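You operate a simulated robot arm through the tools that you are given. There is no shell and no other tool. Be economical: measure what you need, move in short steps, check, and stop when the job is done.

You run a simulated robot arm. Do the job below in one go: nothing can be reset, and whatever is moved stays where it is left.

Task
Wipe the stain off the trolley with the sponge.
Fine: dip it in the tub, press it damp on the press plate, wipe, leave it on the plate. What is to be rubbed or washed off counts as gone when no trace of it is left.

Only the result counts: the job must be done as asked and must still hold three seconds after the hand-in. Knocking over, shifting, dropping, spilling or breaking anything else fails it.

Robot
A 7-joint arm with a two-finger parallel gripper, fixed in place. Base frame: the origin is at the foot of the arm, x ahead of it, y to its left, z up; the work surface is at about z = 58. Lengths are in cm, angles in rad, forces in N, time in s.
With the tool pointing down near the work surface it reaches from about 16 to 64 cm from the base axis. Its first joint turns from -1.152 to 1.152 rad. Payload 1.57 kg.
The TCP is the grasp point between the finger pads, 3 cm short of the fingertips. In the tool frame z runs along the fingers and y along their closing line. Largest opening 11 cm; finger width 2.4, thickness 1.2; the body of the gripper, 4.8 by 11.2 cm, starts 7.8 cm behind the TCP.
Orientation is that of the tool frame in the base frame, as [roll, pitch, yaw] about the fixed x, y, z axes, in that order (R = Rz(yaw) Ry(pitch) Rx(roll)). With the fingers straight down and closing along the base's y, the tool's x points along the base's -x, its y along +y and its z along -z.

Tools
- The arm moves only by the tool arm_command. Its argument "increments" is a list of rows, each a list of 3 entries, a list of its own where there are three numbers: the gripper command, from -1 (fully open) to 1 (shut), values between in proportion, then the shift along the base's x, y, z in units of 30 mm (1.0 is 30 mm), then the turn, a rotation vector about the base's x, y, z in units of 4 degrees (1.0 is 4 degrees). In form: [[grip, [x, y, z], [wx, wy, wz]], ...]. A call has 1 to 20 rows; each row shifts and turns the commanded pose from where the row before left it. A call with a number of a shift or a turn outside -1 to 1 is refused whole. Each row takes 0.2 s and may step no farther than 5 cm and 0.15 rad from the row before; otherwise, or with a gripper value out of range, the whole call is refused. A pose out of reach is approached as far as the arm can. The call stops where the force on the tool passes 40 N (or 10 N more than at its start, if that is more) or the arm is blocked; 0.2 s more then pass. Each finger travels about 10.8 cm/s and halts on what it meets, pressing with about 38 N; the grip force reading is that of the motor and also rises with nothing between the fingers. The clock runs only during rows and for 0.2 s after the last one: add rows that do not move to give the fingers time. It gives the time, the measured TCP pose, the force on the tool (base axes), the opening and the grip force at its end, in the units of the frame above (readings bear some noise), with the torque about the TCP (base axes, N m) and any sound that the robot's microphone picked up.
- Cameras (640 x 400 px; columns grow to the right, rows downward): "scene" is fixed at [16.83, -40.87, 138.29]; the picture's right is [0.65, -0.76, 0.00], its down [-0.57, -0.49, -0.66] and it looks along [0.50, 0.43, -0.75] (base axes); focal length 314 px, centre (320, 200). "wrist" rides on the gripper at [7, 1.6, -14.1] in the tool frame; the picture's right is [-0.23, 0.97, 0.00], its down [-0.86, -0.20, -0.48] and it looks along [-0.47, -0.11, 0.88] (tool axes); focal length 222 px, centre (320, 200).
- camera(camera): a new picture of that camera. The clock stands still meanwhile.
- point_at(camera, pixels): there is no depth. For up to 12 entries [column, row, z] of the newest picture of that camera ("zoom" is the newest enlarged one), the place [x, y] in the base frame at which the ray of that pixel passes the height z, good to about 0.3 cm. The clock stands still meanwhile.
- inspect(camera, box): a new picture of the part [left, top, right, bottom] of that camera's present view, enlarged. The clock stands still meanwhile.
- sign_off(): hands the job in; it is judged then, once.

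Keep the steps short. Do not move on a guess: measure, check each grasp and each placing, and mend mistakes. In all there are 80 turns and 54 pictures (those below and enlarged ones count). Leave the gripper open and the arm clear of the work at the hand-in unless told otherwise, and finish with a single line.

The tools are called after "Emit:" as name(argument=value, ...) on one line, values as JSON. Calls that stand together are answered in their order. arm_command: Moves the arm, as the interface text tells. Its arguments: {"type":"object","properties":{"increments":{"type":"array"}},"required":["increments"]} The other tools are called the same way: camera (camera) takes a picture; point_at (camera, pixels) gives the place at which the rays of pixels pass given heights; inspect (camera, box) takes an enlarged picture of a part of a camera's view; sign_off () hands the job in.

At the start:

```text
time: 0.0
tcp_pos: [48.1, -1.99, 99.8]
tool_rot: [3.14, 0.0, -3.141]
wrist_force: [0.6, -0.5, -0.3]
wrist_torque: [0.0, -0.02, 0.0]
opening: 11.01
gripper_force: 0.0
```

scene: 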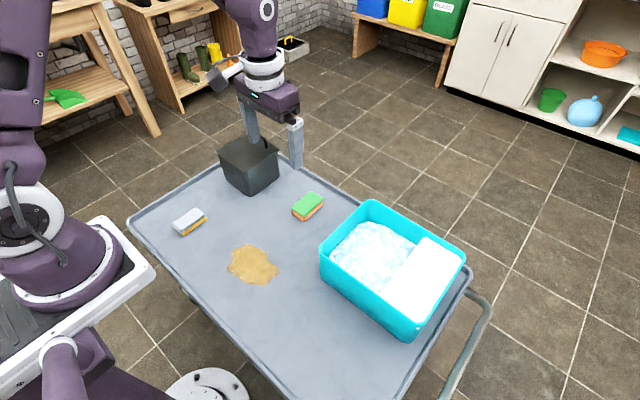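
wrist: 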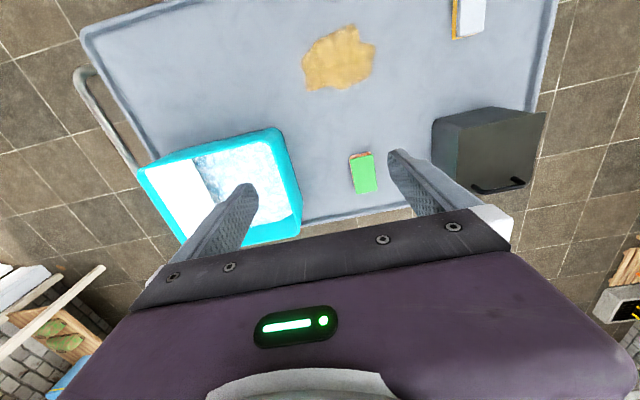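

I see two sponge-like objects (scene about 308,206 and 190,221), a stain at 253,265, a teal tub with foam and a white plate. I'll take enlarged views first.

Emit:
inspect(camera="scene", box=[150, 170, 350, 295])

Emit:
inspect(camera="scene", box=[300, 180, 492, 350])

Emit:
point_at(camera="scene", pixels=[[228, 265, 58], [279, 268, 58], [246, 244, 58], [262, 286, 58], [292, 208, 58], [307, 220, 58], [323, 205, 58], [308, 192, 60], [180, 236, 58], [207, 219, 58]])

```text
3.20 times, centred on (250, 232) of scene
```

zoom: 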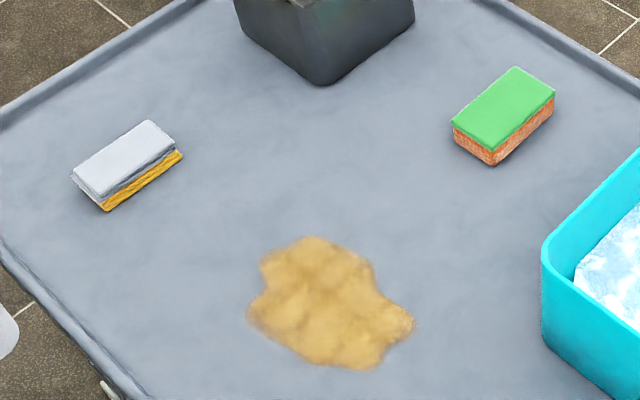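

```text
2.35 times, centred on (396, 265) of scene
```

zoom: 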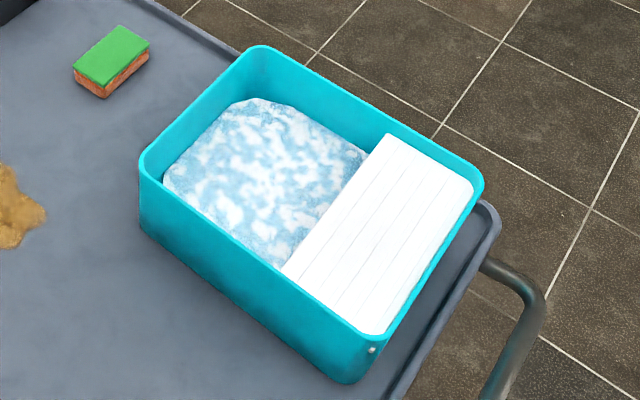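

```text
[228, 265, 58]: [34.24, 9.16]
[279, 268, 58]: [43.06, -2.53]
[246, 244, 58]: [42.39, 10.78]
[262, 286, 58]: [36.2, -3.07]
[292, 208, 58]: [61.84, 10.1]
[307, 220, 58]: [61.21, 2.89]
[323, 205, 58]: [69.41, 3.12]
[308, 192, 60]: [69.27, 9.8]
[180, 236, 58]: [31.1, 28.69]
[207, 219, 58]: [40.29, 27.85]
```

The green/orange one with pores looks like the sponge; the grey/yellow one may be a duster. I'll measure the sponge's corners and the tub, and look at both objects from the wrist camera.

Emit:
point_at(camera="scene", pixels=[[303.8, 221.6, 58], [322.8, 205, 58], [291.6, 211.6, 58], [303.8, 216.9, 60], [323.4, 198.7, 60], [291.6, 208.1, 60], [310.9, 190.9, 60], [303.8, 216.9, 61], [323.4, 198.7, 61], [291.6, 208.1, 61]])

Emit:
inspect(camera="wrist", box=[320, 120, 440, 195])

Emit:
inspect(camera="wrist", box=[420, 0, 520, 60])

```text
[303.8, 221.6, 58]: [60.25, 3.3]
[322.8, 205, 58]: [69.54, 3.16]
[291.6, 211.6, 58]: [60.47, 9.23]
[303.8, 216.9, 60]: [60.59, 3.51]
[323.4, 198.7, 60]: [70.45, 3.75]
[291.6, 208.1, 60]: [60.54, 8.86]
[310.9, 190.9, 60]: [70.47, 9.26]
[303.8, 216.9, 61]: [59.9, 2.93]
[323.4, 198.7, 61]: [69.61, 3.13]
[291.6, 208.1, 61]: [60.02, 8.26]
```

```text
5.33 times, centred on (380, 158) of wrist
```

zoom: 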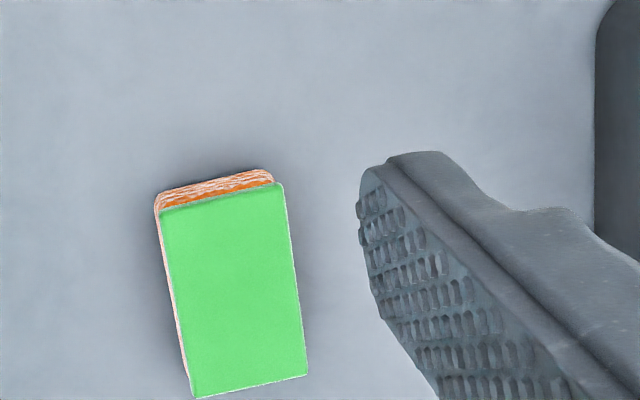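

```text
6.40 times, centred on (470, 30) of wrist
```

zoom: 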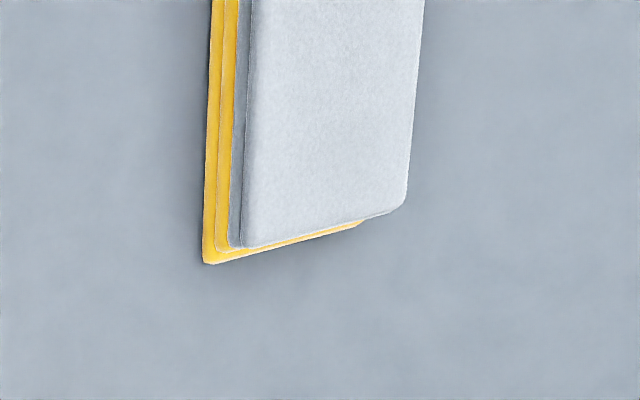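

The grey/yellow item is a layered felt duster; the green/orange one is the sponge (x 60–70, y 3–9, top about 60.7). Next I measure the tub: rim, base, plate and foam corners.

Emit:
point_at(camera="scene", pixels=[[320.3, 276.9, 58], [408.8, 342.9, 58], [319.4, 250, 66], [319.4, 250, 68], [369.6, 200.3, 66], [464.9, 260.7, 66], [413, 326.7, 66], [423.7, 237.3, 65], [462, 258.6, 65], [419.4, 322.4, 65], [381, 296.9, 65], [375, 256, 63]])

Emit:
inspect(camera="wrist", box=[120, 110, 320, 235])

```text
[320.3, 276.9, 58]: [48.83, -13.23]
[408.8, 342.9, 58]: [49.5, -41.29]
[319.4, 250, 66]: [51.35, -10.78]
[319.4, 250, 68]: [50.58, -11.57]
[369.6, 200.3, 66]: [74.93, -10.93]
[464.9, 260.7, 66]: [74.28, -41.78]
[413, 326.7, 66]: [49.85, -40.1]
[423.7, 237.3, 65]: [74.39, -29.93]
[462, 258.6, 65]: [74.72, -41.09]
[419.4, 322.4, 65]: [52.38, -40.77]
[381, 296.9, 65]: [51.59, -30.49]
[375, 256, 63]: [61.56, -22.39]
```

```text
3.20 times, centred on (220, 172) of wrist
```

zoom: 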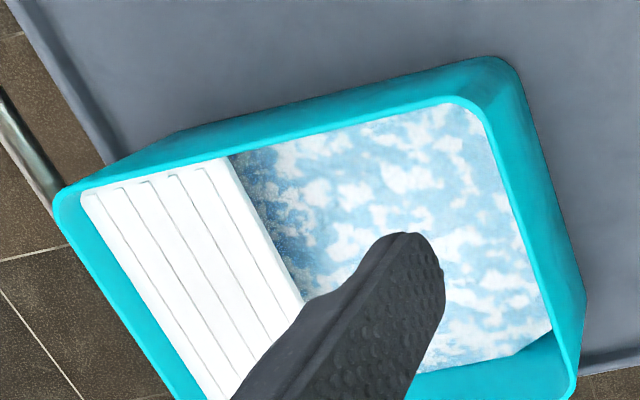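

The sponge lies along x, centred near y 6.2. The tub runs about x 49–73, y −12 to −41 with its rim near 70. I'll move above the sponge's near part (62.5, 6.2, 69), staying high on the way, then check.

Emit:
point_at(camera="scene", pixels=[[250, 196, 58], [279, 180, 58], [253, 180, 68]])

Emit:
arm_command(increments=[[-0.6, [0.4364, 0.2485, -0.95], [0, 0, 0]], [-0.6, [0.4364, 0.2485, -0.95], [0, 0, 0]], [-0.6, [0.4364, 0.2485, -0.95], [0, 0, 0]], [-0.6, [0.4364, 0.2485, -0.95], [0, 0, 0]], [-0.6, [0.4364, 0.2485, -0.95], [0, 0, 0]], [-0.6, [0.4364, 0.2485, -0.95], [0, 0, 0]], [-0.6, [0.4364, 0.2485, -0.95], [0, 0, 0]], [-0.6, [0.4364, 0.2485, -0.95], [0, 0, 0]], [-0.6, [0.4364, 0.2485, -0.95], [0, 0, 0]], [-0.6, [0.4364, 0.2485, -0.95], [0, 0, 0]], [-0.6, [0.4364, 0.2485, -0.8], [0, 0, 0]], [-0.6, [0, 0, 0], [0, 0, 0]]])

Emit:
camera(camera="scene")

Emit:
camera(camera="wrist")

```text
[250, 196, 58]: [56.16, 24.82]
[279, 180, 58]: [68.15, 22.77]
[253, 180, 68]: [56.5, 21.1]
```

```text
time: 2.6
tcp_pos: [62.53, 6.23, 68.93]
tool_rot: [-3.141, 0.0, -3.141]
wrist_force: [0.7, 0.0, 0.1]
wrist_torque: [0.02, 0.0, 0.03]
opening: 8.79
gripper_force: 0.1
```

```text
46 pictures are left
```

scene: 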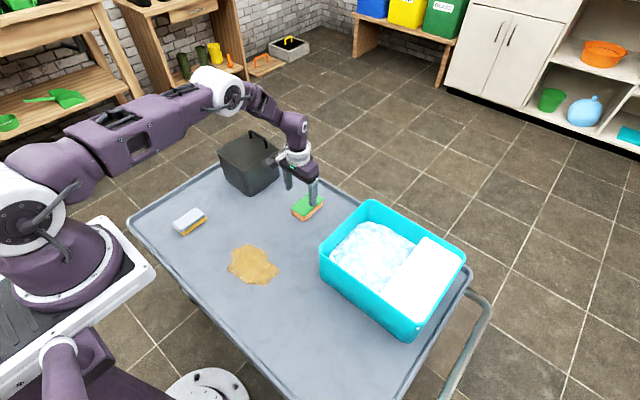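

```text
45 pictures are left
```

wrist: 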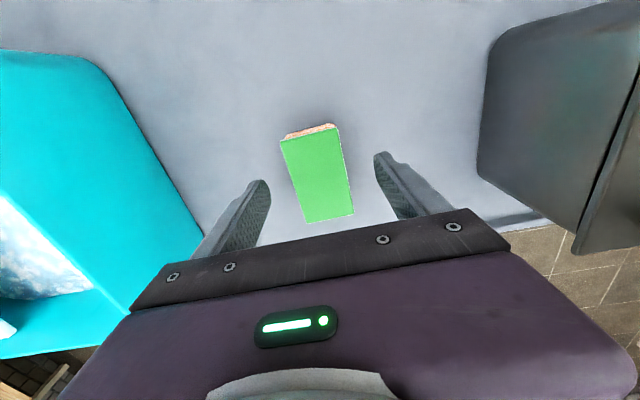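

The sponge is between the fingers (wrist 281–354, 127–222). I measure it from this nearer view.

Emit:
point_at(camera="wrist", pixels=[[281, 141, 60.7], [338, 128, 60.7], [307, 222, 60.7], [354, 214, 60.7], [283, 136, 58], [335, 124, 58], [99, 70, 70], [205, 235, 58], [96, 70, 72]])

```text
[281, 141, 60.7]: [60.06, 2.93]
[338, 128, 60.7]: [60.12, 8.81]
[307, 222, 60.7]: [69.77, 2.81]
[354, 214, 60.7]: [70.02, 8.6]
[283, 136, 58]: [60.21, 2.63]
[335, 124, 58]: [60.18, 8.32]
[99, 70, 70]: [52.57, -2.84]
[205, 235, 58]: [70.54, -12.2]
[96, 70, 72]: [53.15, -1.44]
```

Sponge centre is y 5.8, x 65. I lower to (63.5, 5.8, 62.0), so the tips sit about 1 cm above the table, then close.

Emit:
arm_command(increments=[[-0.6, [0.33, -0.14, -0.5], [0, 0, 0]], [-0.6, [0, 0, -0.6], [0, 0, 0]], [-0.6, [0, 0, -0.6], [0, 0, 0]], [-0.6, [0, 0, -0.61], [0, 0, 0]], [-0.6, [0, 0, 0], [0, 0, 0]]])

Emit:
arm_command(increments=[[0.2, [0, 0, 0], [0, 0, 0]], [0.4, [0, 0, 0], [0, 0, 0]], [0.4, [0, 0, 0], [0, 0, 0]], [0.4, [0, 0, 0], [0, 0, 0]]])

Emit:
camera(camera="wrist")

```text
time: 3.8
tcp_pos: [62.69, 5.66, 62.16]
tool_rot: [-3.139, -0.03, -3.138]
wrist_force: [0.2, -0.3, 0.9]
wrist_torque: [0.03, 0.0, -0.01]
opening: 8.81
gripper_force: 0.0
out of reach, approached as far as the arm can: row 4
```

```text
time: 4.8
tcp_pos: [62.73, 5.86, 62.17]
tool_rot: [-3.139, -0.027, -3.137]
wrist_force: [0.1, 0.1, 0.0]
wrist_torque: [-0.01, -0.02, 0.01]
opening: 5.65
gripper_force: 37.6
```

```text
44 pictures are left
```

wrist: 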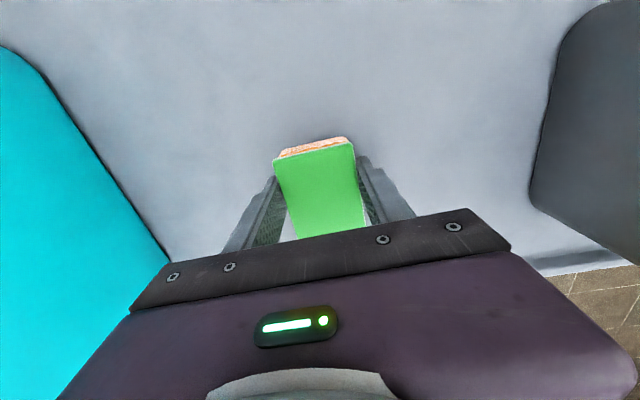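

Grip holds at 5.65 cm with 37.6 N. I lift straight up with a small pull back from the reach limit, then check.

Emit:
arm_command(increments=[[0.6, [-0.2, 0, 0.2], [0, 0, 0]], [0.6, [-0.2, 0, 0.5], [0, 0, 0]], [0.6, [-0.2, 0, 0.9], [0, 0, 0]], [0.6, [-0.2, 0, 0.9], [0, 0, 0]], [0.6, [0, 0, 0.9], [0, 0, 0]], [0.6, [0, 0, 0.9], [0, 0, 0]], [0.6, [0, 0, 0.9], [0, 0, 0]], [0.6, [0, 0, 0.8], [0, 0, 0]], [0.6, [0, 0, 0], [0, 0, 0]]])

Emit:
camera(camera="wrist")

Emit:
camera(camera="scene")

```text
time: 6.8
tcp_pos: [60.96, 6.41, 79.87]
tool_rot: [-3.141, 0.001, -3.141]
wrist_force: [-0.4, 0.1, 0.9]
wrist_torque: [-0.01, 0.02, -0.03]
opening: 2.2
gripper_force: 0.1
out of reach, approached as far as the arm can: row 1
```

```text
43 pictures are left
```

wrist: 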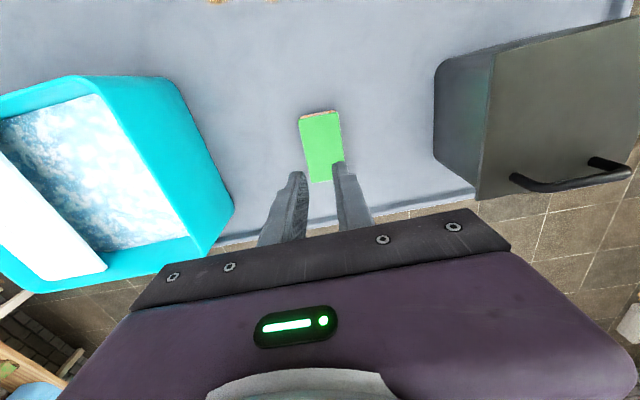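

```text
42 pictures are left
```

scene: 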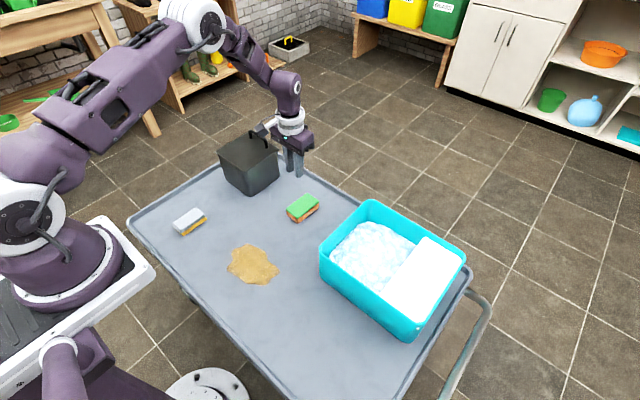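

It slipped out: the hold was too shallow. The sponge still lies flat at wrist (299–345, 110–185), slightly nearer. I open the gripper and measure again.

Emit:
arm_command(increments=[[-0.6, [0, 0, 0], [0, 0, 0]], [-0.6, [0, 0, 0], [0, 0, 0]]])

Emit:
inspect(camera="wrist", box=[260, 90, 388, 170])

Emit:
inspect(camera="scene", box=[260, 180, 340, 230])

```text
time: 7.4
tcp_pos: [60.93, 6.31, 79.7]
tool_rot: [-3.141, 0.002, 3.139]
wrist_force: [0.1, 0.3, 1.1]
wrist_torque: [0.04, 0.01, -0.04]
opening: 8.81
gripper_force: 0.1
```

```text
5.00 times, centred on (324, 130) of wrist
```

zoom: 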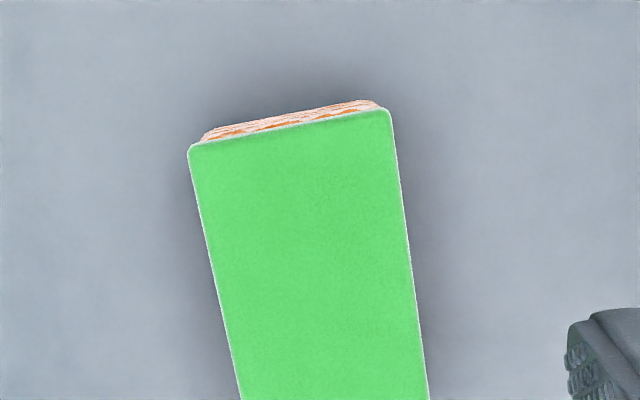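

```text
8.00 times, centred on (300, 205) of scene
```

zoom: 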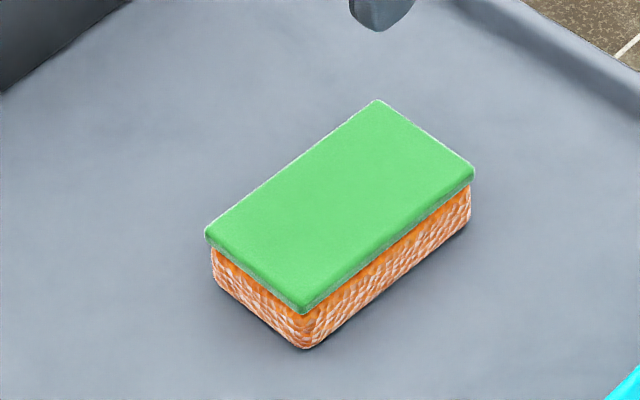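

Emit:
point_at(camera="scene", pixels=[[297.9, 223.5, 58], [297.9, 219, 61], [285.6, 209.4, 61], [306.9, 192.5, 61], [319.4, 201.3, 61]])

Emit:
point_at(camera="wrist", pixels=[[298, 119.4, 60.7], [337.6, 112, 60.7], [300.5, 117, 58.2], [334, 110.5, 58.2]])

```text
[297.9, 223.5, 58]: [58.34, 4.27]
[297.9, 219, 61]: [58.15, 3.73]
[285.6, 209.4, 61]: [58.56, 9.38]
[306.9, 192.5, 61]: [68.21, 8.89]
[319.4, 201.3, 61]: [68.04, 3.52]
```

```text
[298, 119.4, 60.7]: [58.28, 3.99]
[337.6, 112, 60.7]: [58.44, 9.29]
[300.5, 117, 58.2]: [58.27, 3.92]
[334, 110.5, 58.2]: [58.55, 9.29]
```

The sponge is now x 58.2–68.1, y 3.8–9.2, which is better for reach. I descend to (61.7, 6.4, 64) first and read the pose.

Emit:
arm_command(increments=[[-0.6, [0.25, 0.03, -0.9], [0, 0, 0]], [-0.6, [0, 0, -0.9], [0, 0, 0]], [-0.6, [0, 0, -0.9], [0, 0, 0]], [-0.6, [0, 0, -0.9], [0, 0, 0]], [-0.6, [0, 0, -0.9], [0, 0, 0]], [-0.6, [0, 0, -0.73], [0, 0, 0]], [-0.6, [0, 0, 0], [0, 0, 0]], [-0.6, [0, 0, 0], [0, 0, 0]]])

```text
time: 9.2
tcp_pos: [61.58, 6.28, 64.16]
tool_rot: [3.141, 0.001, -3.141]
wrist_force: [0.5, 0.5, 0.0]
wrist_torque: [0.01, 0.01, 0.03]
opening: 8.82
gripper_force: 0.0
```

I read z 64.16. Now I go down a further 2.7 cm to about 61.4 in small rows, then close fully.

Emit:
arm_command(increments=[[-0.6, [0, 0.03, -0.4], [0, 0, 0]], [-0.6, [0, 0, -0.3], [0, 0, 0]], [-0.6, [0, 0, -0.2], [0, 0, 0]], [-0.6, [0, 0, 0], [0, 0, 0]]])

Emit:
arm_command(increments=[[0.1, [0, 0, 0], [0, 0, 0]], [0.5, [0, 0, 0], [0, 0, 0]], [1, [0, 0, 0], [0, 0, 0]], [1, [0, 0, 0], [0, 0, 0]], [1, [0, 0, 0], [0, 0, 0]]])

Emit:
arm_command(increments=[[1, [0, 0, 0.15], [0, 0, 0]], [1, [0, 0, 0.25], [0, 0, 0]], [1, [0, 0, 0.3], [0, 0, 0]], [1, [0, 0, 0.3], [0, 0, 0]], [1, [0, 0, 0], [0, 0, 0]]])

Emit:
camera(camera="wrist")

```text
time: 10.2
tcp_pos: [61.71, 6.5, 61.42]
tool_rot: [-3.14, -0.001, 3.14]
wrist_force: [-0.1, 0.2, -0.2]
wrist_torque: [0.02, 0.0, -0.04]
opening: 8.83
gripper_force: 0.2
```

```text
time: 11.4
tcp_pos: [61.69, 6.33, 61.46]
tool_rot: [3.141, 0.001, -3.141]
wrist_force: [-0.5, 0.0, -0.1]
wrist_torque: [0.01, 0.01, 0.03]
opening: 5.71
gripper_force: 38.2
```

```text
time: 12.6
tcp_pos: [61.73, 6.49, 64.54]
tool_rot: [3.14, 0.001, -3.14]
wrist_force: [0.2, 0.0, -0.4]
wrist_torque: [0.0, -0.03, -0.02]
opening: 5.66
gripper_force: 38.3
```

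```text
39 pictures are left
```

wrist: 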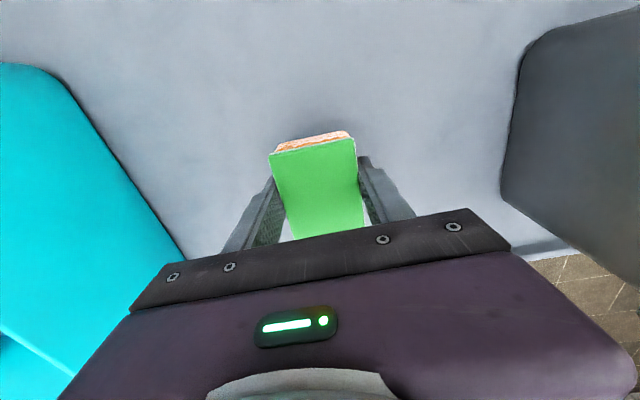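

It's held (5.66 cm, 38 N, lifted with the hand). I lift to about z 80, draw in to x 56 and check.

Emit:
arm_command(increments=[[1, [-0.1, 0, 0.4], [0, 0, 0]], [1, [-0.3, 0, 0.6], [0, 0, 0]], [1, [-0.3, 0, 0.7], [0, 0, 0]], [1, [-0.3, 0, 0.7], [0, 0, 0]], [1, [-0.3, 0, 0.7], [0, 0, 0]], [1, [-0.3, 0, 0.7], [0, 0, 0]], [1, [-0.3, 0, 0.7], [0, 0, 0]], [1, [0, 0, 0.7], [0, 0, 0]], [1, [0, 0, 0.4], [0, 0, 0]], [1, [0, 0, 0], [0, 0, 0]]])

Emit:
camera(camera="wrist")

```text
time: 14.8
tcp_pos: [55.98, 6.39, 81.0]
tool_rot: [3.141, 0.0, 3.141]
wrist_force: [-0.5, 0.6, -0.2]
wrist_torque: [-0.02, 0.04, 0.0]
opening: 5.67
gripper_force: 38.3
```

```text
38 pictures are left
```

wrist: 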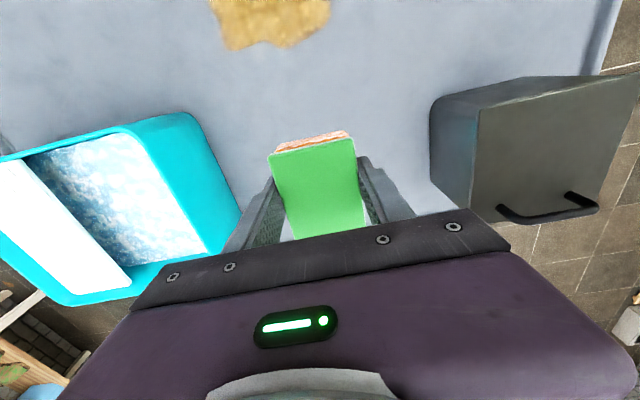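

Still held firmly. I move sideways over the foam half to (56, −21, 81), well above the rim, and look.

Emit:
arm_command(increments=[[1, [0, -0.5, 0], [0, 0, 0]], [1, [0, -0.9, 0], [0, 0, 0]], [1, [0, -0.9, 0], [0, 0, 0]], [1, [0, -0.9, 0], [0, 0, 0]], [1, [0, -0.9, 0], [0, 0, 0]], [1, [0, -0.9, 0], [0, 0, 0]], [1, [0, -0.9, 0], [0, 0, 0]], [1, [0, -0.9, 0], [0, 0, 0]], [1, [0, -0.9, 0], [0, 0, 0]], [1, [0, -0.9, 0], [0, 0, 0]], [1, [0, -0.5, 0], [0, 0, 0]], [1, [0, 0, 0], [0, 0, 0]]])

Emit:
camera(camera="wrist")

Emit:
inspect(camera="scene", box=[300, 150, 492, 350])

```text
time: 17.4
tcp_pos: [55.85, -20.92, 81.02]
tool_rot: [3.141, -0.001, 3.14]
wrist_force: [0.3, 0.1, -0.2]
wrist_torque: [0.02, 0.03, -0.02]
opening: 5.66
gripper_force: 38.5
```

```text
37 pictures are left
```

wrist: 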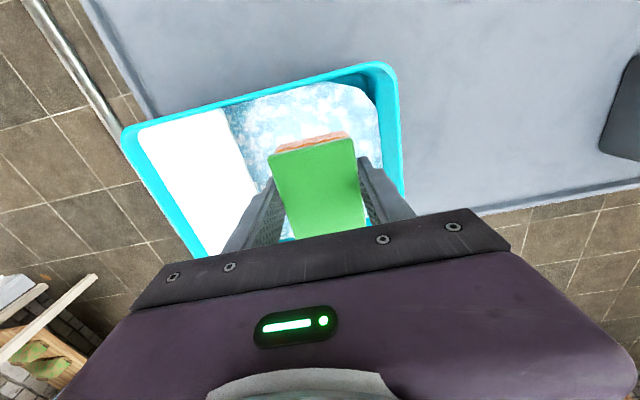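

```text
2.00 times, centred on (396, 250) of scene
```

zoom: 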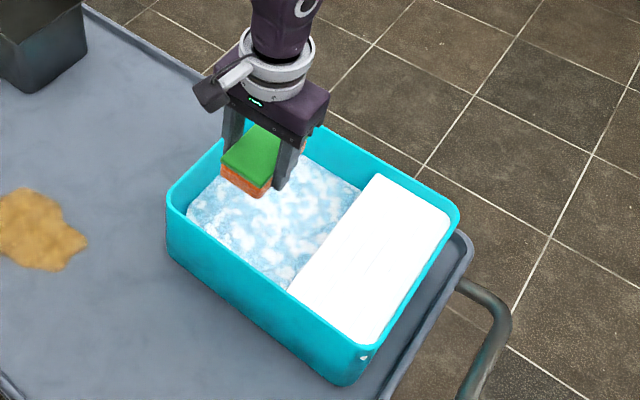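

I compare the wrist and scene rays at the same points: the rim corner (wrist 390,66), the plate corner (wrist 222,110; scene 381,297) and the far rim corner (wrist 124,130). This gives their heights.

Emit:
point_at(camera="wrist", pixels=[[390, 65, 66], [390, 65, 70], [390, 65, 74], [222, 110, 63], [222, 110, 67], [222, 110, 71], [124, 130, 66], [124, 130, 70], [372, 100, 62], [372, 100, 66], [137, 132, 67], [250, 165, 67]])

Emit:
point_at(camera="scene", pixels=[[319.4, 250, 66], [319.4, 250, 70], [319.4, 250, 74], [381, 297, 63], [381, 297, 67], [381, 297, 71], [413, 326.7, 66], [413, 326.7, 70]])

```text
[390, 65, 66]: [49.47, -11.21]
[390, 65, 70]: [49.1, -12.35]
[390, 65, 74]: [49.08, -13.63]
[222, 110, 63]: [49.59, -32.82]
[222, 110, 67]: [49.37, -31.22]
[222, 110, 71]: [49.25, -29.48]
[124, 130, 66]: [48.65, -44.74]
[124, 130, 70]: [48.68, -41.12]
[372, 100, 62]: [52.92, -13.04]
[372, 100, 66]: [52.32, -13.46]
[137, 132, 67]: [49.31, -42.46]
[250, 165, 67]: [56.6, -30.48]
```

```text
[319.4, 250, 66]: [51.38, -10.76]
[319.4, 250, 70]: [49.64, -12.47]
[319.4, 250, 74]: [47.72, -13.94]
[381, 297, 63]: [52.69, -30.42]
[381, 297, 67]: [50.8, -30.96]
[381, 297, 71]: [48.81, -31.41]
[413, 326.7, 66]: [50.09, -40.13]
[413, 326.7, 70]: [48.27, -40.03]
```

Rim is about z 70, the plate about z 67–68 with y −31 to −41, and the foam lies between y −13 and −31. I centre over the foam (56, −22) and lower slowly to TCP z 70.

Emit:
arm_command(increments=[[1, [0, -0.3, -0.5], [0, 0, 0]], [1, [0, 0, -0.7], [0, 0, 0]], [1, [0, 0, -0.7], [0, 0, 0]], [1, [0, 0, -0.7], [0, 0, 0]], [1, [0, 0, -0.6], [0, 0, 0]], [1, [0, 0, -0.45], [0, 0, 0]], [1, [0, 0, 0], [0, 0, 0]]])

Emit:
inspect(camera="scene", box=[300, 180, 460, 300])

```text
time: 19.0
tcp_pos: [56.02, -21.8, 70.1]
tool_rot: [-3.141, 0.0, 3.142]
wrist_force: [0.0, -0.1, 0.0]
wrist_torque: [0.03, 0.0, 0.0]
opening: 5.65
gripper_force: 37.4
```

```text
3.33 times, centred on (380, 240) of scene
```

zoom: 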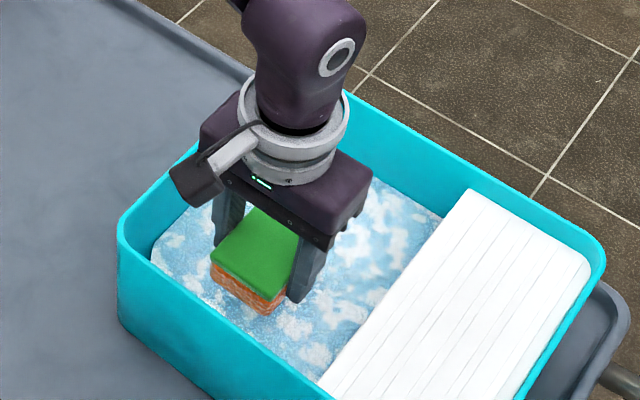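

The sponge is just above or touching the foam. I lower another 3 cm slowly and read the force.

Emit:
arm_command(increments=[[1, [0, 0, -0.25], [0, 0, 0]], [1, [0, 0, -0.25], [0, 0, 0]], [1, [0, 0, -0.25], [0, 0, 0]], [1, [0, 0, -0.25], [0, 0, 0]], [1, [0, 0, 0], [0, 0, 0]]])

Emit:
inspect(camera="scene", box=[300, 180, 460, 300])

```text
time: 20.2
tcp_pos: [56.06, -21.75, 67.13]
tool_rot: [3.141, 0.0, -3.141]
wrist_force: [-0.1, -0.6, -0.7]
wrist_torque: [-0.04, -0.01, 0.02]
opening: 5.64
gripper_force: 37.7
```

```text
3.33 times, centred on (380, 240) of scene
```

zoom: 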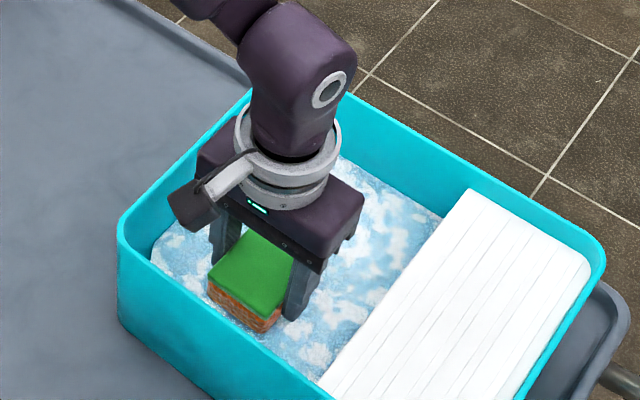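

The orange part is still mostly visible, so it has hardly gone under. I go down 2.4 cm more, slowly.

Emit:
arm_command(increments=[[1, [0, 0, -0.2], [0, 0, 0]], [1, [0, 0, -0.2], [0, 0, 0]], [1, [0, 0, -0.2], [0, 0, 0]], [1, [0, 0, -0.2], [0, 0, 0]], [1, [0, 0, 0], [0, 0, 0]], [1, [0, 0, 0], [0, 0, 0]]])

Emit:
inspect(camera="scene", box=[300, 180, 460, 300])

```text
time: 21.6
tcp_pos: [55.96, -21.96, 64.8]
tool_rot: [3.141, -0.001, -3.14]
wrist_force: [-0.2, 0.0, -0.1]
wrist_torque: [0.03, 0.01, -0.05]
opening: 5.64
gripper_force: 38.0
```

```text
3.33 times, centred on (380, 240) of scene
```

zoom: 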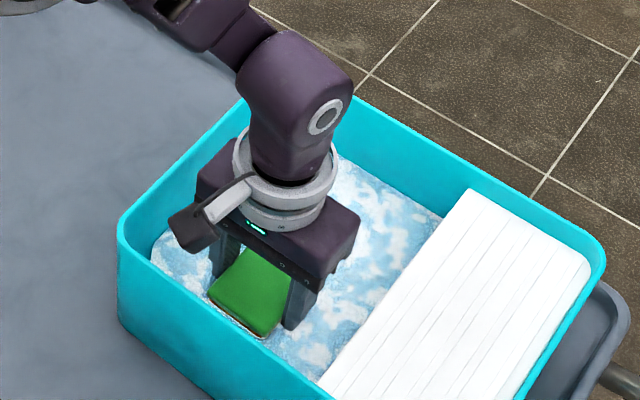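

The sponge part is now under. I lift slowly to about z 75, with a pause to drip over the tub.

Emit:
arm_command(increments=[[1, [0, 0, 0.2], [0, 0, 0]], [1, [0, 0, 0.3], [0, 0, 0]], [1, [0, 0, 0.4], [0, 0, 0]], [1, [0, 0, 0.5], [0, 0, 0]], [1, [0, 0, 0.6], [0, 0, 0]], [1, [0, 0, 0.7], [0, 0, 0]], [1, [0, 0, 0.7], [0, 0, 0]], [1, [0, 0, 0], [0, 0, 0]], [1, [0, 0, 0], [0, 0, 0]], [1, [0, 0, 0], [0, 0, 0]], [1, [0, 0, 0], [0, 0, 0]], [1, [0, 0, 0], [0, 0, 0]]])

Emit:
inspect(camera="scene", box=[300, 180, 460, 300])

```text
time: 24.2
tcp_pos: [55.95, -21.52, 75.09]
tool_rot: [-3.139, -0.001, 3.141]
wrist_force: [-0.1, 0.1, 1.1]
wrist_torque: [-0.02, -0.02, 0.02]
opening: 5.66
gripper_force: 38.0
```

```text
3.33 times, centred on (380, 240) of scene
```

zoom: 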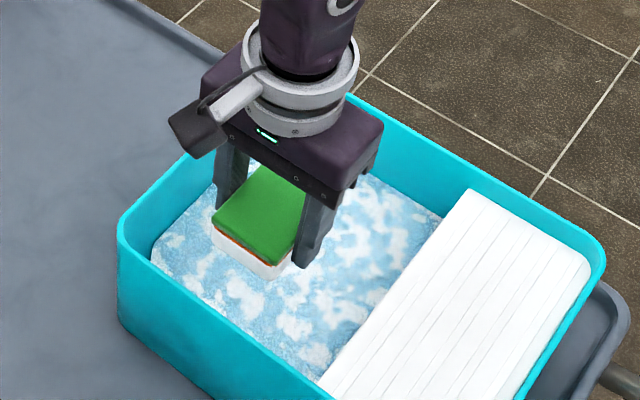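

The sponge is soaked and foamy. I move over the plate to about (54.5, −34.5), staying at z 75 inside the tub's outline.

Emit:
arm_command(increments=[[1, [0, -0.7, 0], [0, 0, 0]], [1, [0, -0.8, 0], [0, 0, 0]], [1, [-0.1, -0.8, 0], [0, 0, 0]], [1, [-0.2, -0.8, 0], [0, 0, 0]], [1, [-0.2, -0.8, 0], [0, 0, 0]], [1, [0, -0.27, 0], [0, 0, 0]], [1, [0, 0, 0], [0, 0, 0]], [1, [0, 0, 0], [0, 0, 0]]])

Emit:
camera(camera="wrist")

Emit:
inspect(camera="scene", box=[340, 220, 480, 330])

```text
time: 26.0
tcp_pos: [54.41, -34.21, 75.18]
tool_rot: [-3.14, 0.001, 3.141]
wrist_force: [0.0, 0.0, 0.0]
wrist_torque: [0.01, -0.01, -0.04]
opening: 5.65
gripper_force: 38.0
```

```text
31 pictures are left
```

wrist: 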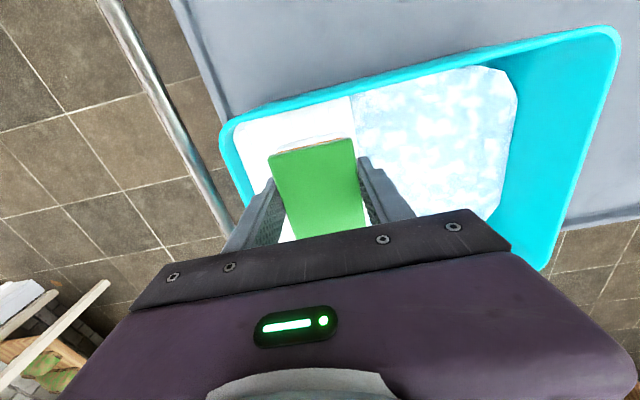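

```text
3.64 times, centred on (410, 275) of scene
```

zoom: 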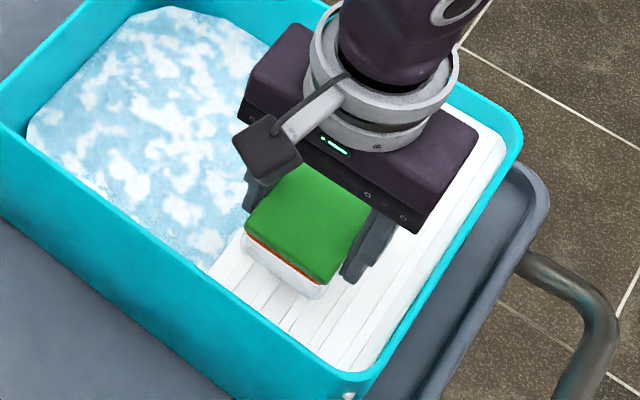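

I'm over the plate. I check the plate boundary (wrist 352,98), its outer side (wrist 237,130), the inner front wall and the sponge's front corners.

Emit:
point_at(camera="wrist", pixels=[[352, 97, 67.5], [238, 125, 67.5], [355, 130, 67.5], [245, 165, 67.5], [269, 156, 74], [351, 139, 74]])

```text
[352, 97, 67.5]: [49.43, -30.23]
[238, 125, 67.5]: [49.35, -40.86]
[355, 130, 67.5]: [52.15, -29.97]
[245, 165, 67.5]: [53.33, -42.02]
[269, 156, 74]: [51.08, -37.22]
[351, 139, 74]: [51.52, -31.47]
```

The sponge lies wholly over the plate (y −31.5 to −37.2, plate −30.2 to −41). I lower to first contact.

Emit:
arm_command(increments=[[1, [0, 0, -0.5], [0, 0, 0]], [1, [0, 0, -0.5], [0, 0, 0]], [1, [0, 0, -0.3], [0, 0, 0]], [1, [0, 0, 0], [0, 0, 0]]])

```text
time: 26.7
tcp_pos: [54.64, -34.38, 72.27]
tool_rot: [3.142, -0.001, 3.14]
wrist_force: [-1.6, 0.6, 11.2]
wrist_torque: [0.07, 0.17, 0.0]
opening: 5.65
gripper_force: 38.3
stopped in row 3: the force on the tool passed its limit at 65 N (the readings are from after the stop); the commanded pose is now the measured one
```

It met the plate at TCP z 72.3, higher than thought, with a short peak. I check the sponge and plate.

Emit:
camera(camera="wrist")

Emit:
inspect(camera="scene", box=[340, 220, 480, 330])

```text
29 pictures are left
```

wrist: 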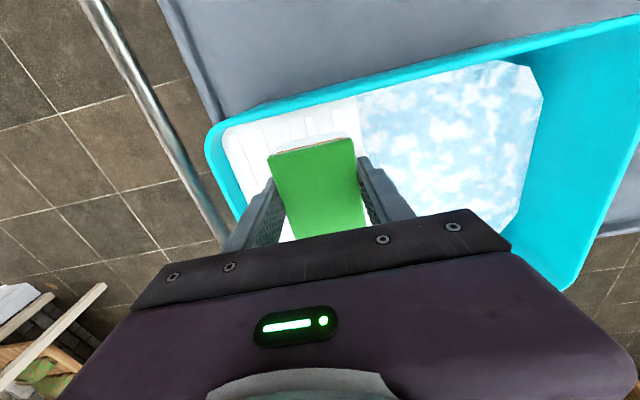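

```text
3.64 times, centred on (410, 275) of scene
```

zoom: 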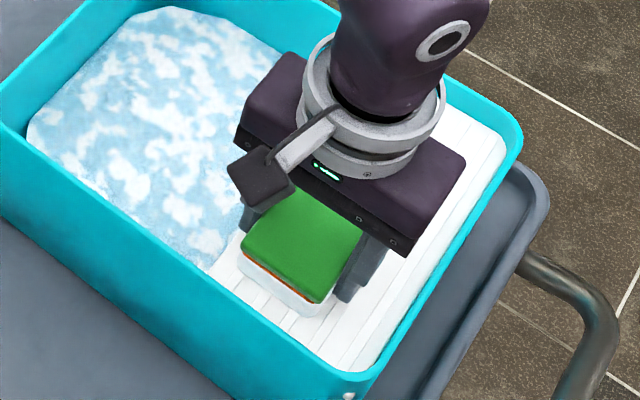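

Contact is good and the sponge still looks foamy. I press gently in 0.6 mm steps and hold, reading the force.

Emit:
arm_command(increments=[[1, [0, 0, -0.02], [0, 0, 0]], [1, [0, 0, -0.02], [0, 0, 0]], [1, [0, 0, 0], [0, 0, 0]], [1, [0, 0, 0], [0, 0, 0]], [1, [0, 0, 0], [0, 0, 0]], [1, [0, 0, 0], [0, 0, 0]]])

Emit:
inspect(camera="scene", box=[340, 220, 480, 330])

```text
time: 28.1
tcp_pos: [54.65, -34.45, 72.33]
tool_rot: [-3.139, 0.007, 3.141]
wrist_force: [6.2, 1.8, 38.6]
wrist_torque: [0.23, -0.05, 0.06]
opening: 5.67
gripper_force: 38.1
```

```text
3.64 times, centred on (410, 275) of scene
```

zoom: 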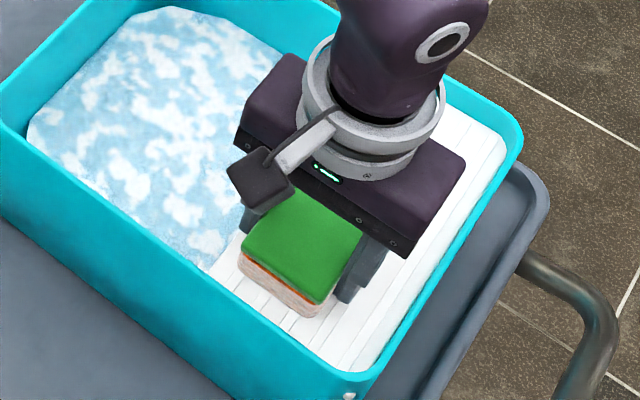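

At 38.6 N the foam is being pressed out and the side is turning from white to brown. I keep holding this press.

Emit:
arm_command(increments=[[1, [0, 0, 0], [0, 0, 0]], [1, [0, 0, 0], [0, 0, 0]], [1, [0, 0, 0], [0, 0, 0]], [1, [0, 0, 0], [0, 0, 0]], [1, [0, 0, 0], [0, 0, 0]], [1, [0, 0, 0], [0, 0, 0]], [1, [0, 0, 0], [0, 0, 0]], [1, [0, 0, 0], [0, 0, 0]], [1, [0, 0, 0], [0, 0, 0]], [1, [0, 0, 0], [0, 0, 0]]])

Emit:
inspect(camera="scene", box=[340, 220, 480, 330])

```text
time: 30.3
tcp_pos: [54.57, -34.45, 72.45]
tool_rot: [-3.138, 0.003, 3.141]
wrist_force: [0.0, -1.7, 38.6]
wrist_torque: [0.08, -0.06, -0.02]
opening: 5.63
gripper_force: 38.2
```

```text
3.64 times, centred on (410, 275) of scene
```

zoom: 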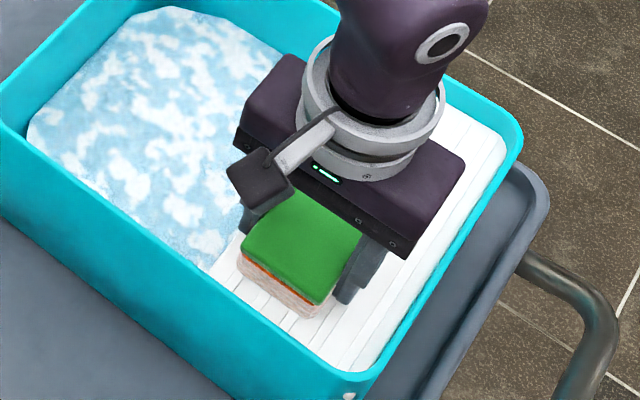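

The colour has settled. I lift 4 cm over the plate, wait and check that the sponge doesn't drip.

Emit:
arm_command(increments=[[1, [0, 0, 0.2], [0, 0, 0]], [1, [0, 0, 0.5], [0, 0, 0]], [1, [0, 0, 0.6], [0, 0, 0]], [1, [0, 0, 0], [0, 0, 0]], [1, [0, 0, 0], [0, 0, 0]], [1, [0, 0, 0], [0, 0, 0]], [1, [0, 0, 0], [0, 0, 0]]])

Emit:
inspect(camera="scene", box=[360, 230, 456, 290])

```text
time: 31.9
tcp_pos: [54.59, -34.34, 76.04]
tool_rot: [-3.141, 0.003, 3.141]
wrist_force: [0.2, -0.4, 0.1]
wrist_torque: [-0.02, 0.01, -0.01]
opening: 5.65
gripper_force: 38.3
```

```text
6.67 times, centred on (408, 260) of scene
```

zoom: 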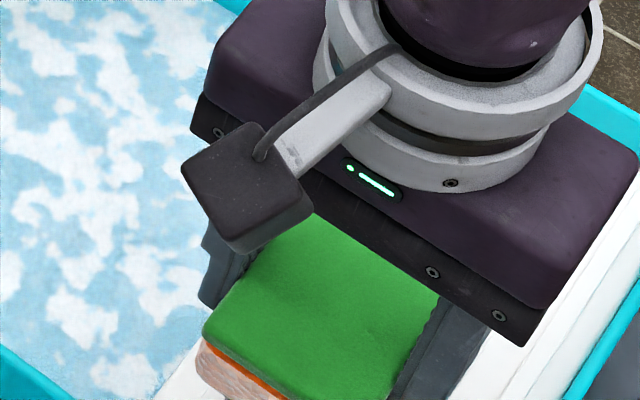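

Emit:
inspect(camera="scene", box=[370, 260, 450, 310])

```text
8.00 times, centred on (410, 285) of scene
```

zoom: 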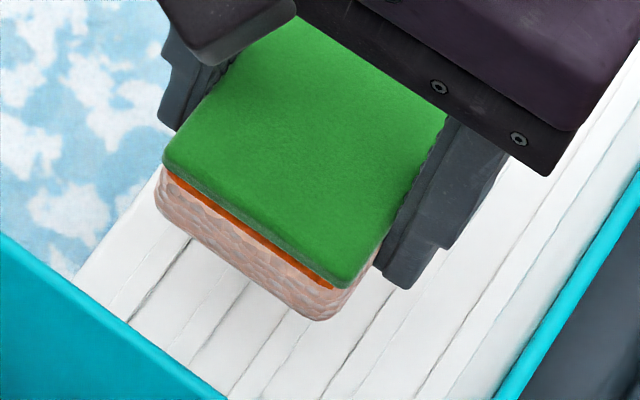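

The sponge is damp and no drops show. I lift to about z 82 and carry it to above the stain's −y side (37, −6).

Emit:
arm_command(increments=[[1, [0, 0, 0.7], [0, 0, 0]], [1, [0, 0, 0.7], [0, 0, 0]], [1, [0, 0, 0.6], [0, 0, 0]], [1, [-0.53, 0.86, 0], [0, 0, 0]], [1, [-0.53, 0.86, 0], [0, 0, 0]], [1, [-0.53, 0.86, 0], [0, 0, 0]], [1, [-0.53, 0.86, 0], [0, 0, 0]], [1, [-0.53, 0.86, 0], [0, 0, 0]], [1, [-0.53, 0.86, 0], [0, 0, 0]], [1, [-0.53, 0.86, 0], [0, 0, 0]], [1, [-0.53, 0.86, 0], [0, 0, 0]], [1, [-0.53, 0.86, 0], [0, 0, 0]], [1, [-0.53, 0.86, 0], [0, 0, 0]], [1, [-0.53, 0.86, 0], [0, 0, 0]], [1, [0, 0, 0], [0, 0, 0]]])

Emit:
camera(camera="scene")

Emit:
camera(camera="wrist")

```text
time: 35.1
tcp_pos: [36.93, -5.91, 81.91]
tool_rot: [-3.141, 0.001, -3.141]
wrist_force: [-0.7, -0.3, 0.1]
wrist_torque: [0.0, -0.01, 0.0]
opening: 5.65
gripper_force: 37.8
```

```text
23 pictures are left
```

scene: 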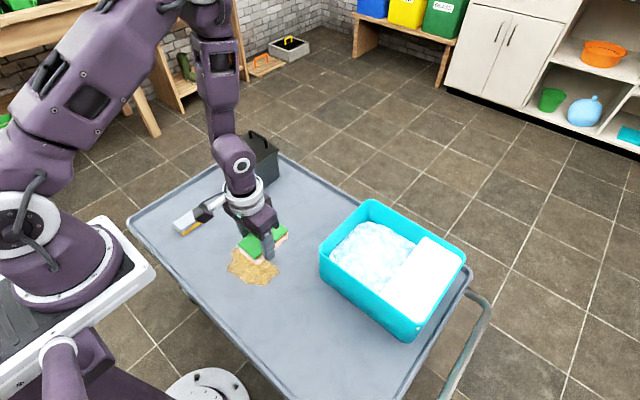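

```text
22 pictures are left
```

wrist: 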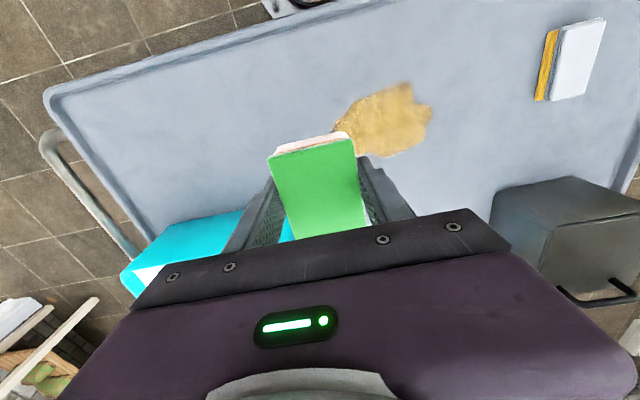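

I remeasure the stain outline from this view, at wrist (335,130), (432,112), (405,84), (380,157) and (350,100).

Emit:
point_at(camera="wrist", pixels=[[335, 130, 58], [432, 112, 58], [405, 84, 58], [380, 157, 58], [350, 100, 58], [360, 152, 58], [425, 135, 58]])

```text
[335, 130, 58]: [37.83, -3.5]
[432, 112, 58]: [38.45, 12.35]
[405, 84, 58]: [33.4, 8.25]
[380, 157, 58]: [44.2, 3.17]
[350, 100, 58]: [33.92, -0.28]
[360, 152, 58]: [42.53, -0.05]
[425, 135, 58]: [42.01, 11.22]
```

Stain spans x 33.4–44.2, y −3.7 to 12.4. I shift to x 36, lower to z 63.5 just beside it at y −6 and read the force.

Emit:
arm_command(increments=[[1, [-0.3, 0, -0.8], [0, 0, 0]], [1, [0, 0, -0.9], [0, 0, 0]], [1, [0, 0, -0.9], [0, 0, 0]], [1, [0, 0, -0.9], [0, 0, 0]], [1, [0, 0, -0.9], [0, 0, 0]], [1, [0, 0, -0.9], [0, 0, 0]], [1, [0, 0, -0.6], [0, 0, 0]], [1, [0, 0, -0.2], [0, 0, 0]], [1, [0, 0, 0], [0, 0, 0]]])

Emit:
arm_command(increments=[[1, [0, 0, -0.1], [0, 0, 0]], [1, [0, 0, -0.1], [0, 0, 0]], [1, [0, 0, -0.1], [0, 0, 0]], [1, [0, 0, 0], [0, 0, 0]]])

```text
time: 37.1
tcp_pos: [36.16, -6.04, 63.77]
tool_rot: [-3.141, 0.0, -3.141]
wrist_force: [0.6, 0.3, -0.7]
wrist_torque: [-0.01, 0.01, 0.01]
opening: 5.67
gripper_force: 37.9
```

```text
time: 38.1
tcp_pos: [36.22, -6.09, 62.9]
tool_rot: [-3.141, 0.001, 3.14]
wrist_force: [0.1, -0.2, -0.5]
wrist_torque: [0.01, 0.0, 0.02]
opening: 5.67
gripper_force: 38.2
```

No contact yet at 62.9. I lower in 1.2 mm steps until the force rises.

Emit:
arm_command(increments=[[1, [0, 0, -0.05], [0, 0, 0]], [1, [0, 0, -0.05], [0, 0, 0]], [1, [0, 0, -0.05], [0, 0, 0]], [1, [0, 0, -0.05], [0, 0, 0]], [1, [0, 0, -0.04], [0, 0, 0]], [1, [0, 0, 0], [0, 0, 0]]])

Emit:
arm_command(increments=[[1, [0, 0, -0.04], [0, 0, 0]], [1, [0, 0, -0.04], [0, 0, 0]], [1, [0, 0, -0.03], [0, 0, 0]], [1, [0, 0, 0], [0, 0, 0]]])

```text
time: 39.5
tcp_pos: [36.17, -5.94, 62.08]
tool_rot: [3.141, 0.002, -3.141]
wrist_force: [-0.2, 0.3, -0.2]
wrist_torque: [-0.02, 0.04, -0.02]
opening: 5.69
gripper_force: 38.3
```

```text
time: 40.5
tcp_pos: [36.02, -5.9, 61.85]
tool_rot: [-3.14, 0.002, 3.141]
wrist_force: [0.5, 0.1, -0.3]
wrist_torque: [0.01, 0.02, 0.03]
opening: 5.67
gripper_force: 37.6
```

Emit:
arm_command(increments=[[1, [0, 0, -0.04], [0, 0, 0]], [1, [0, 0, -0.04], [0, 0, 0]], [1, [0, 0, -0.03], [0, 0, 0]], [1, [0, 0, 0], [0, 0, 0]]])

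```text
time: 41.5
tcp_pos: [35.94, -6.01, 61.55]
tool_rot: [3.141, 0.002, 3.141]
wrist_force: [-1.3, -0.1, -0.6]
wrist_torque: [0.01, -0.01, -0.03]
opening: 5.65
gripper_force: 37.7
```

Still free at 61.55; contact is expected near 61.4. I lower in 0.6 mm steps.

Emit:
arm_command(increments=[[1, [0, 0, -0.02], [0, 0, 0]], [1, [0, 0, -0.02], [0, 0, 0]], [1, [0, 0, -0.02], [0, 0, 0]], [1, [0, 0, 0], [0, 0, 0]]])

```text
time: 42.5
tcp_pos: [36.2, -5.92, 61.35]
tool_rot: [-3.141, 0.003, 3.141]
wrist_force: [-0.3, 0.1, 14.4]
wrist_torque: [0.04, -0.13, 0.04]
opening: 5.67
gripper_force: 38.1
```

Contact with 14 N. I sweep along +y from −6 to about 14.7 in this x lane, keeping z.

Emit:
arm_command(increments=[[1, [0, 0.4, 0], [0, 0, 0]], [1, [0, 0.5, 0], [0, 0, 0]], [1, [0, 0.5, 0], [0, 0, 0]], [1, [0, 0.5, 0], [0, 0, 0]], [1, [0, 0.5, 0], [0, 0, 0]], [1, [0, 0.5, 0], [0, 0, 0]], [1, [0, 0.5, 0], [0, 0, 0]], [1, [0, 0.5, 0], [0, 0, 0]], [1, [0, 0.5, 0], [0, 0, 0]], [1, [0, 0.5, 0], [0, 0, 0]], [1, [0, 0.5, 0], [0, 0, 0]], [1, [0, 0.5, 0], [0, 0, 0]], [1, [0, 0.5, 0], [0, 0, 0]], [1, [0, 0.5, 0], [0, 0, 0]], [1, [0, 0, 0], [0, 0, 0]]])

Emit:
camera(camera="wrist")

Emit:
camera(camera="scene")

```text
time: 43.5
tcp_pos: [36.03, -0.44, 61.24]
tool_rot: [-3.14, 0.003, 3.137]
wrist_force: [-0.6, 0.0, 14.0]
wrist_torque: [0.22, 0.06, 0.0]
opening: 5.66
gripper_force: 37.7
stopped in row 5: the force on the tool passed its limit at 41 N (the readings are from after the stop); the commanded pose is now the measured one
```

```text
21 pictures are left
```

wrist: 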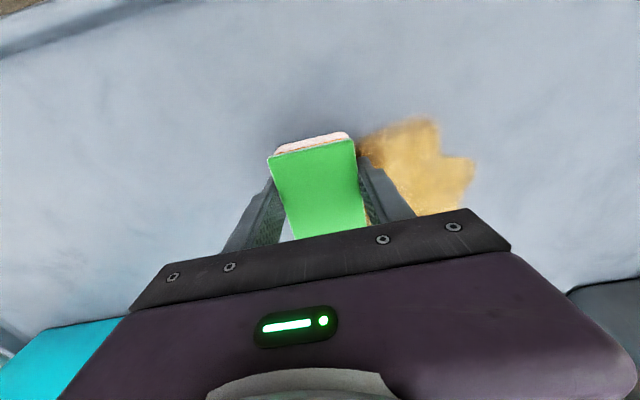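

```text
20 pictures are left
```

scene: 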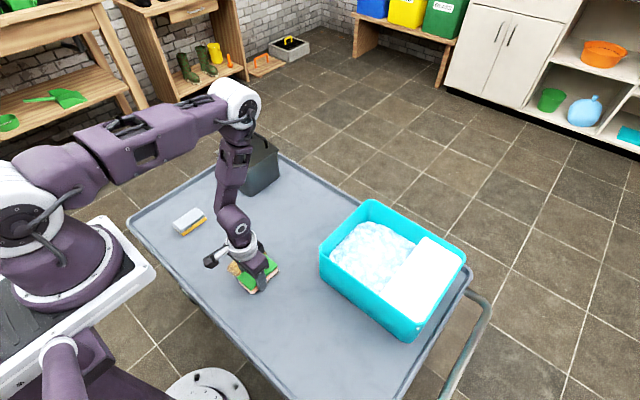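

The wipe is clearing the surface; it stopped on a 41 N peak. I continue more slowly with a hair less pressure.

Emit:
arm_command(increments=[[1, [0, 0.1, 0.01], [0, 0, 0]], [1, [0, 0.25, 0], [0, 0, 0]], [1, [0, 0.3, 0], [0, 0, 0]], [1, [0, 0.3, 0], [0, 0, 0]], [1, [0, 0.3, 0], [0, 0, 0]], [1, [0, 0.3, 0], [0, 0, 0]], [1, [0, 0.3, 0], [0, 0, 0]], [1, [0, 0.3, 0], [0, 0, 0]], [1, [0, 0.3, 0], [0, 0, 0]], [1, [0, 0.3, 0], [0, 0, 0]], [1, [0, 0.3, 0], [0, 0, 0]], [1, [0, 0.3, 0], [0, 0, 0]], [1, [0, 0.3, 0], [0, 0, 0]], [1, [0, 0.3, 0], [0, 0, 0]], [1, [0, 0.3, 0], [0, 0, 0]], [1, [0, 0.3, 0], [0, 0, 0]], [1, [0, 0.3, 0], [0, 0, 0]], [1, [0, 0, 0], [0, 0, 0]]])

```text
time: 44.7
tcp_pos: [36.14, 3.07, 61.32]
tool_rot: [-3.137, 0.001, 3.137]
wrist_force: [0.3, 0.0, 15.7]
wrist_torque: [0.36, 0.03, 0.03]
opening: 5.64
gripper_force: 37.4
stopped in row 6: the force on the tool passed its limit at 43 N (the readings are from after the stop); the commanded pose is now the measured one
```

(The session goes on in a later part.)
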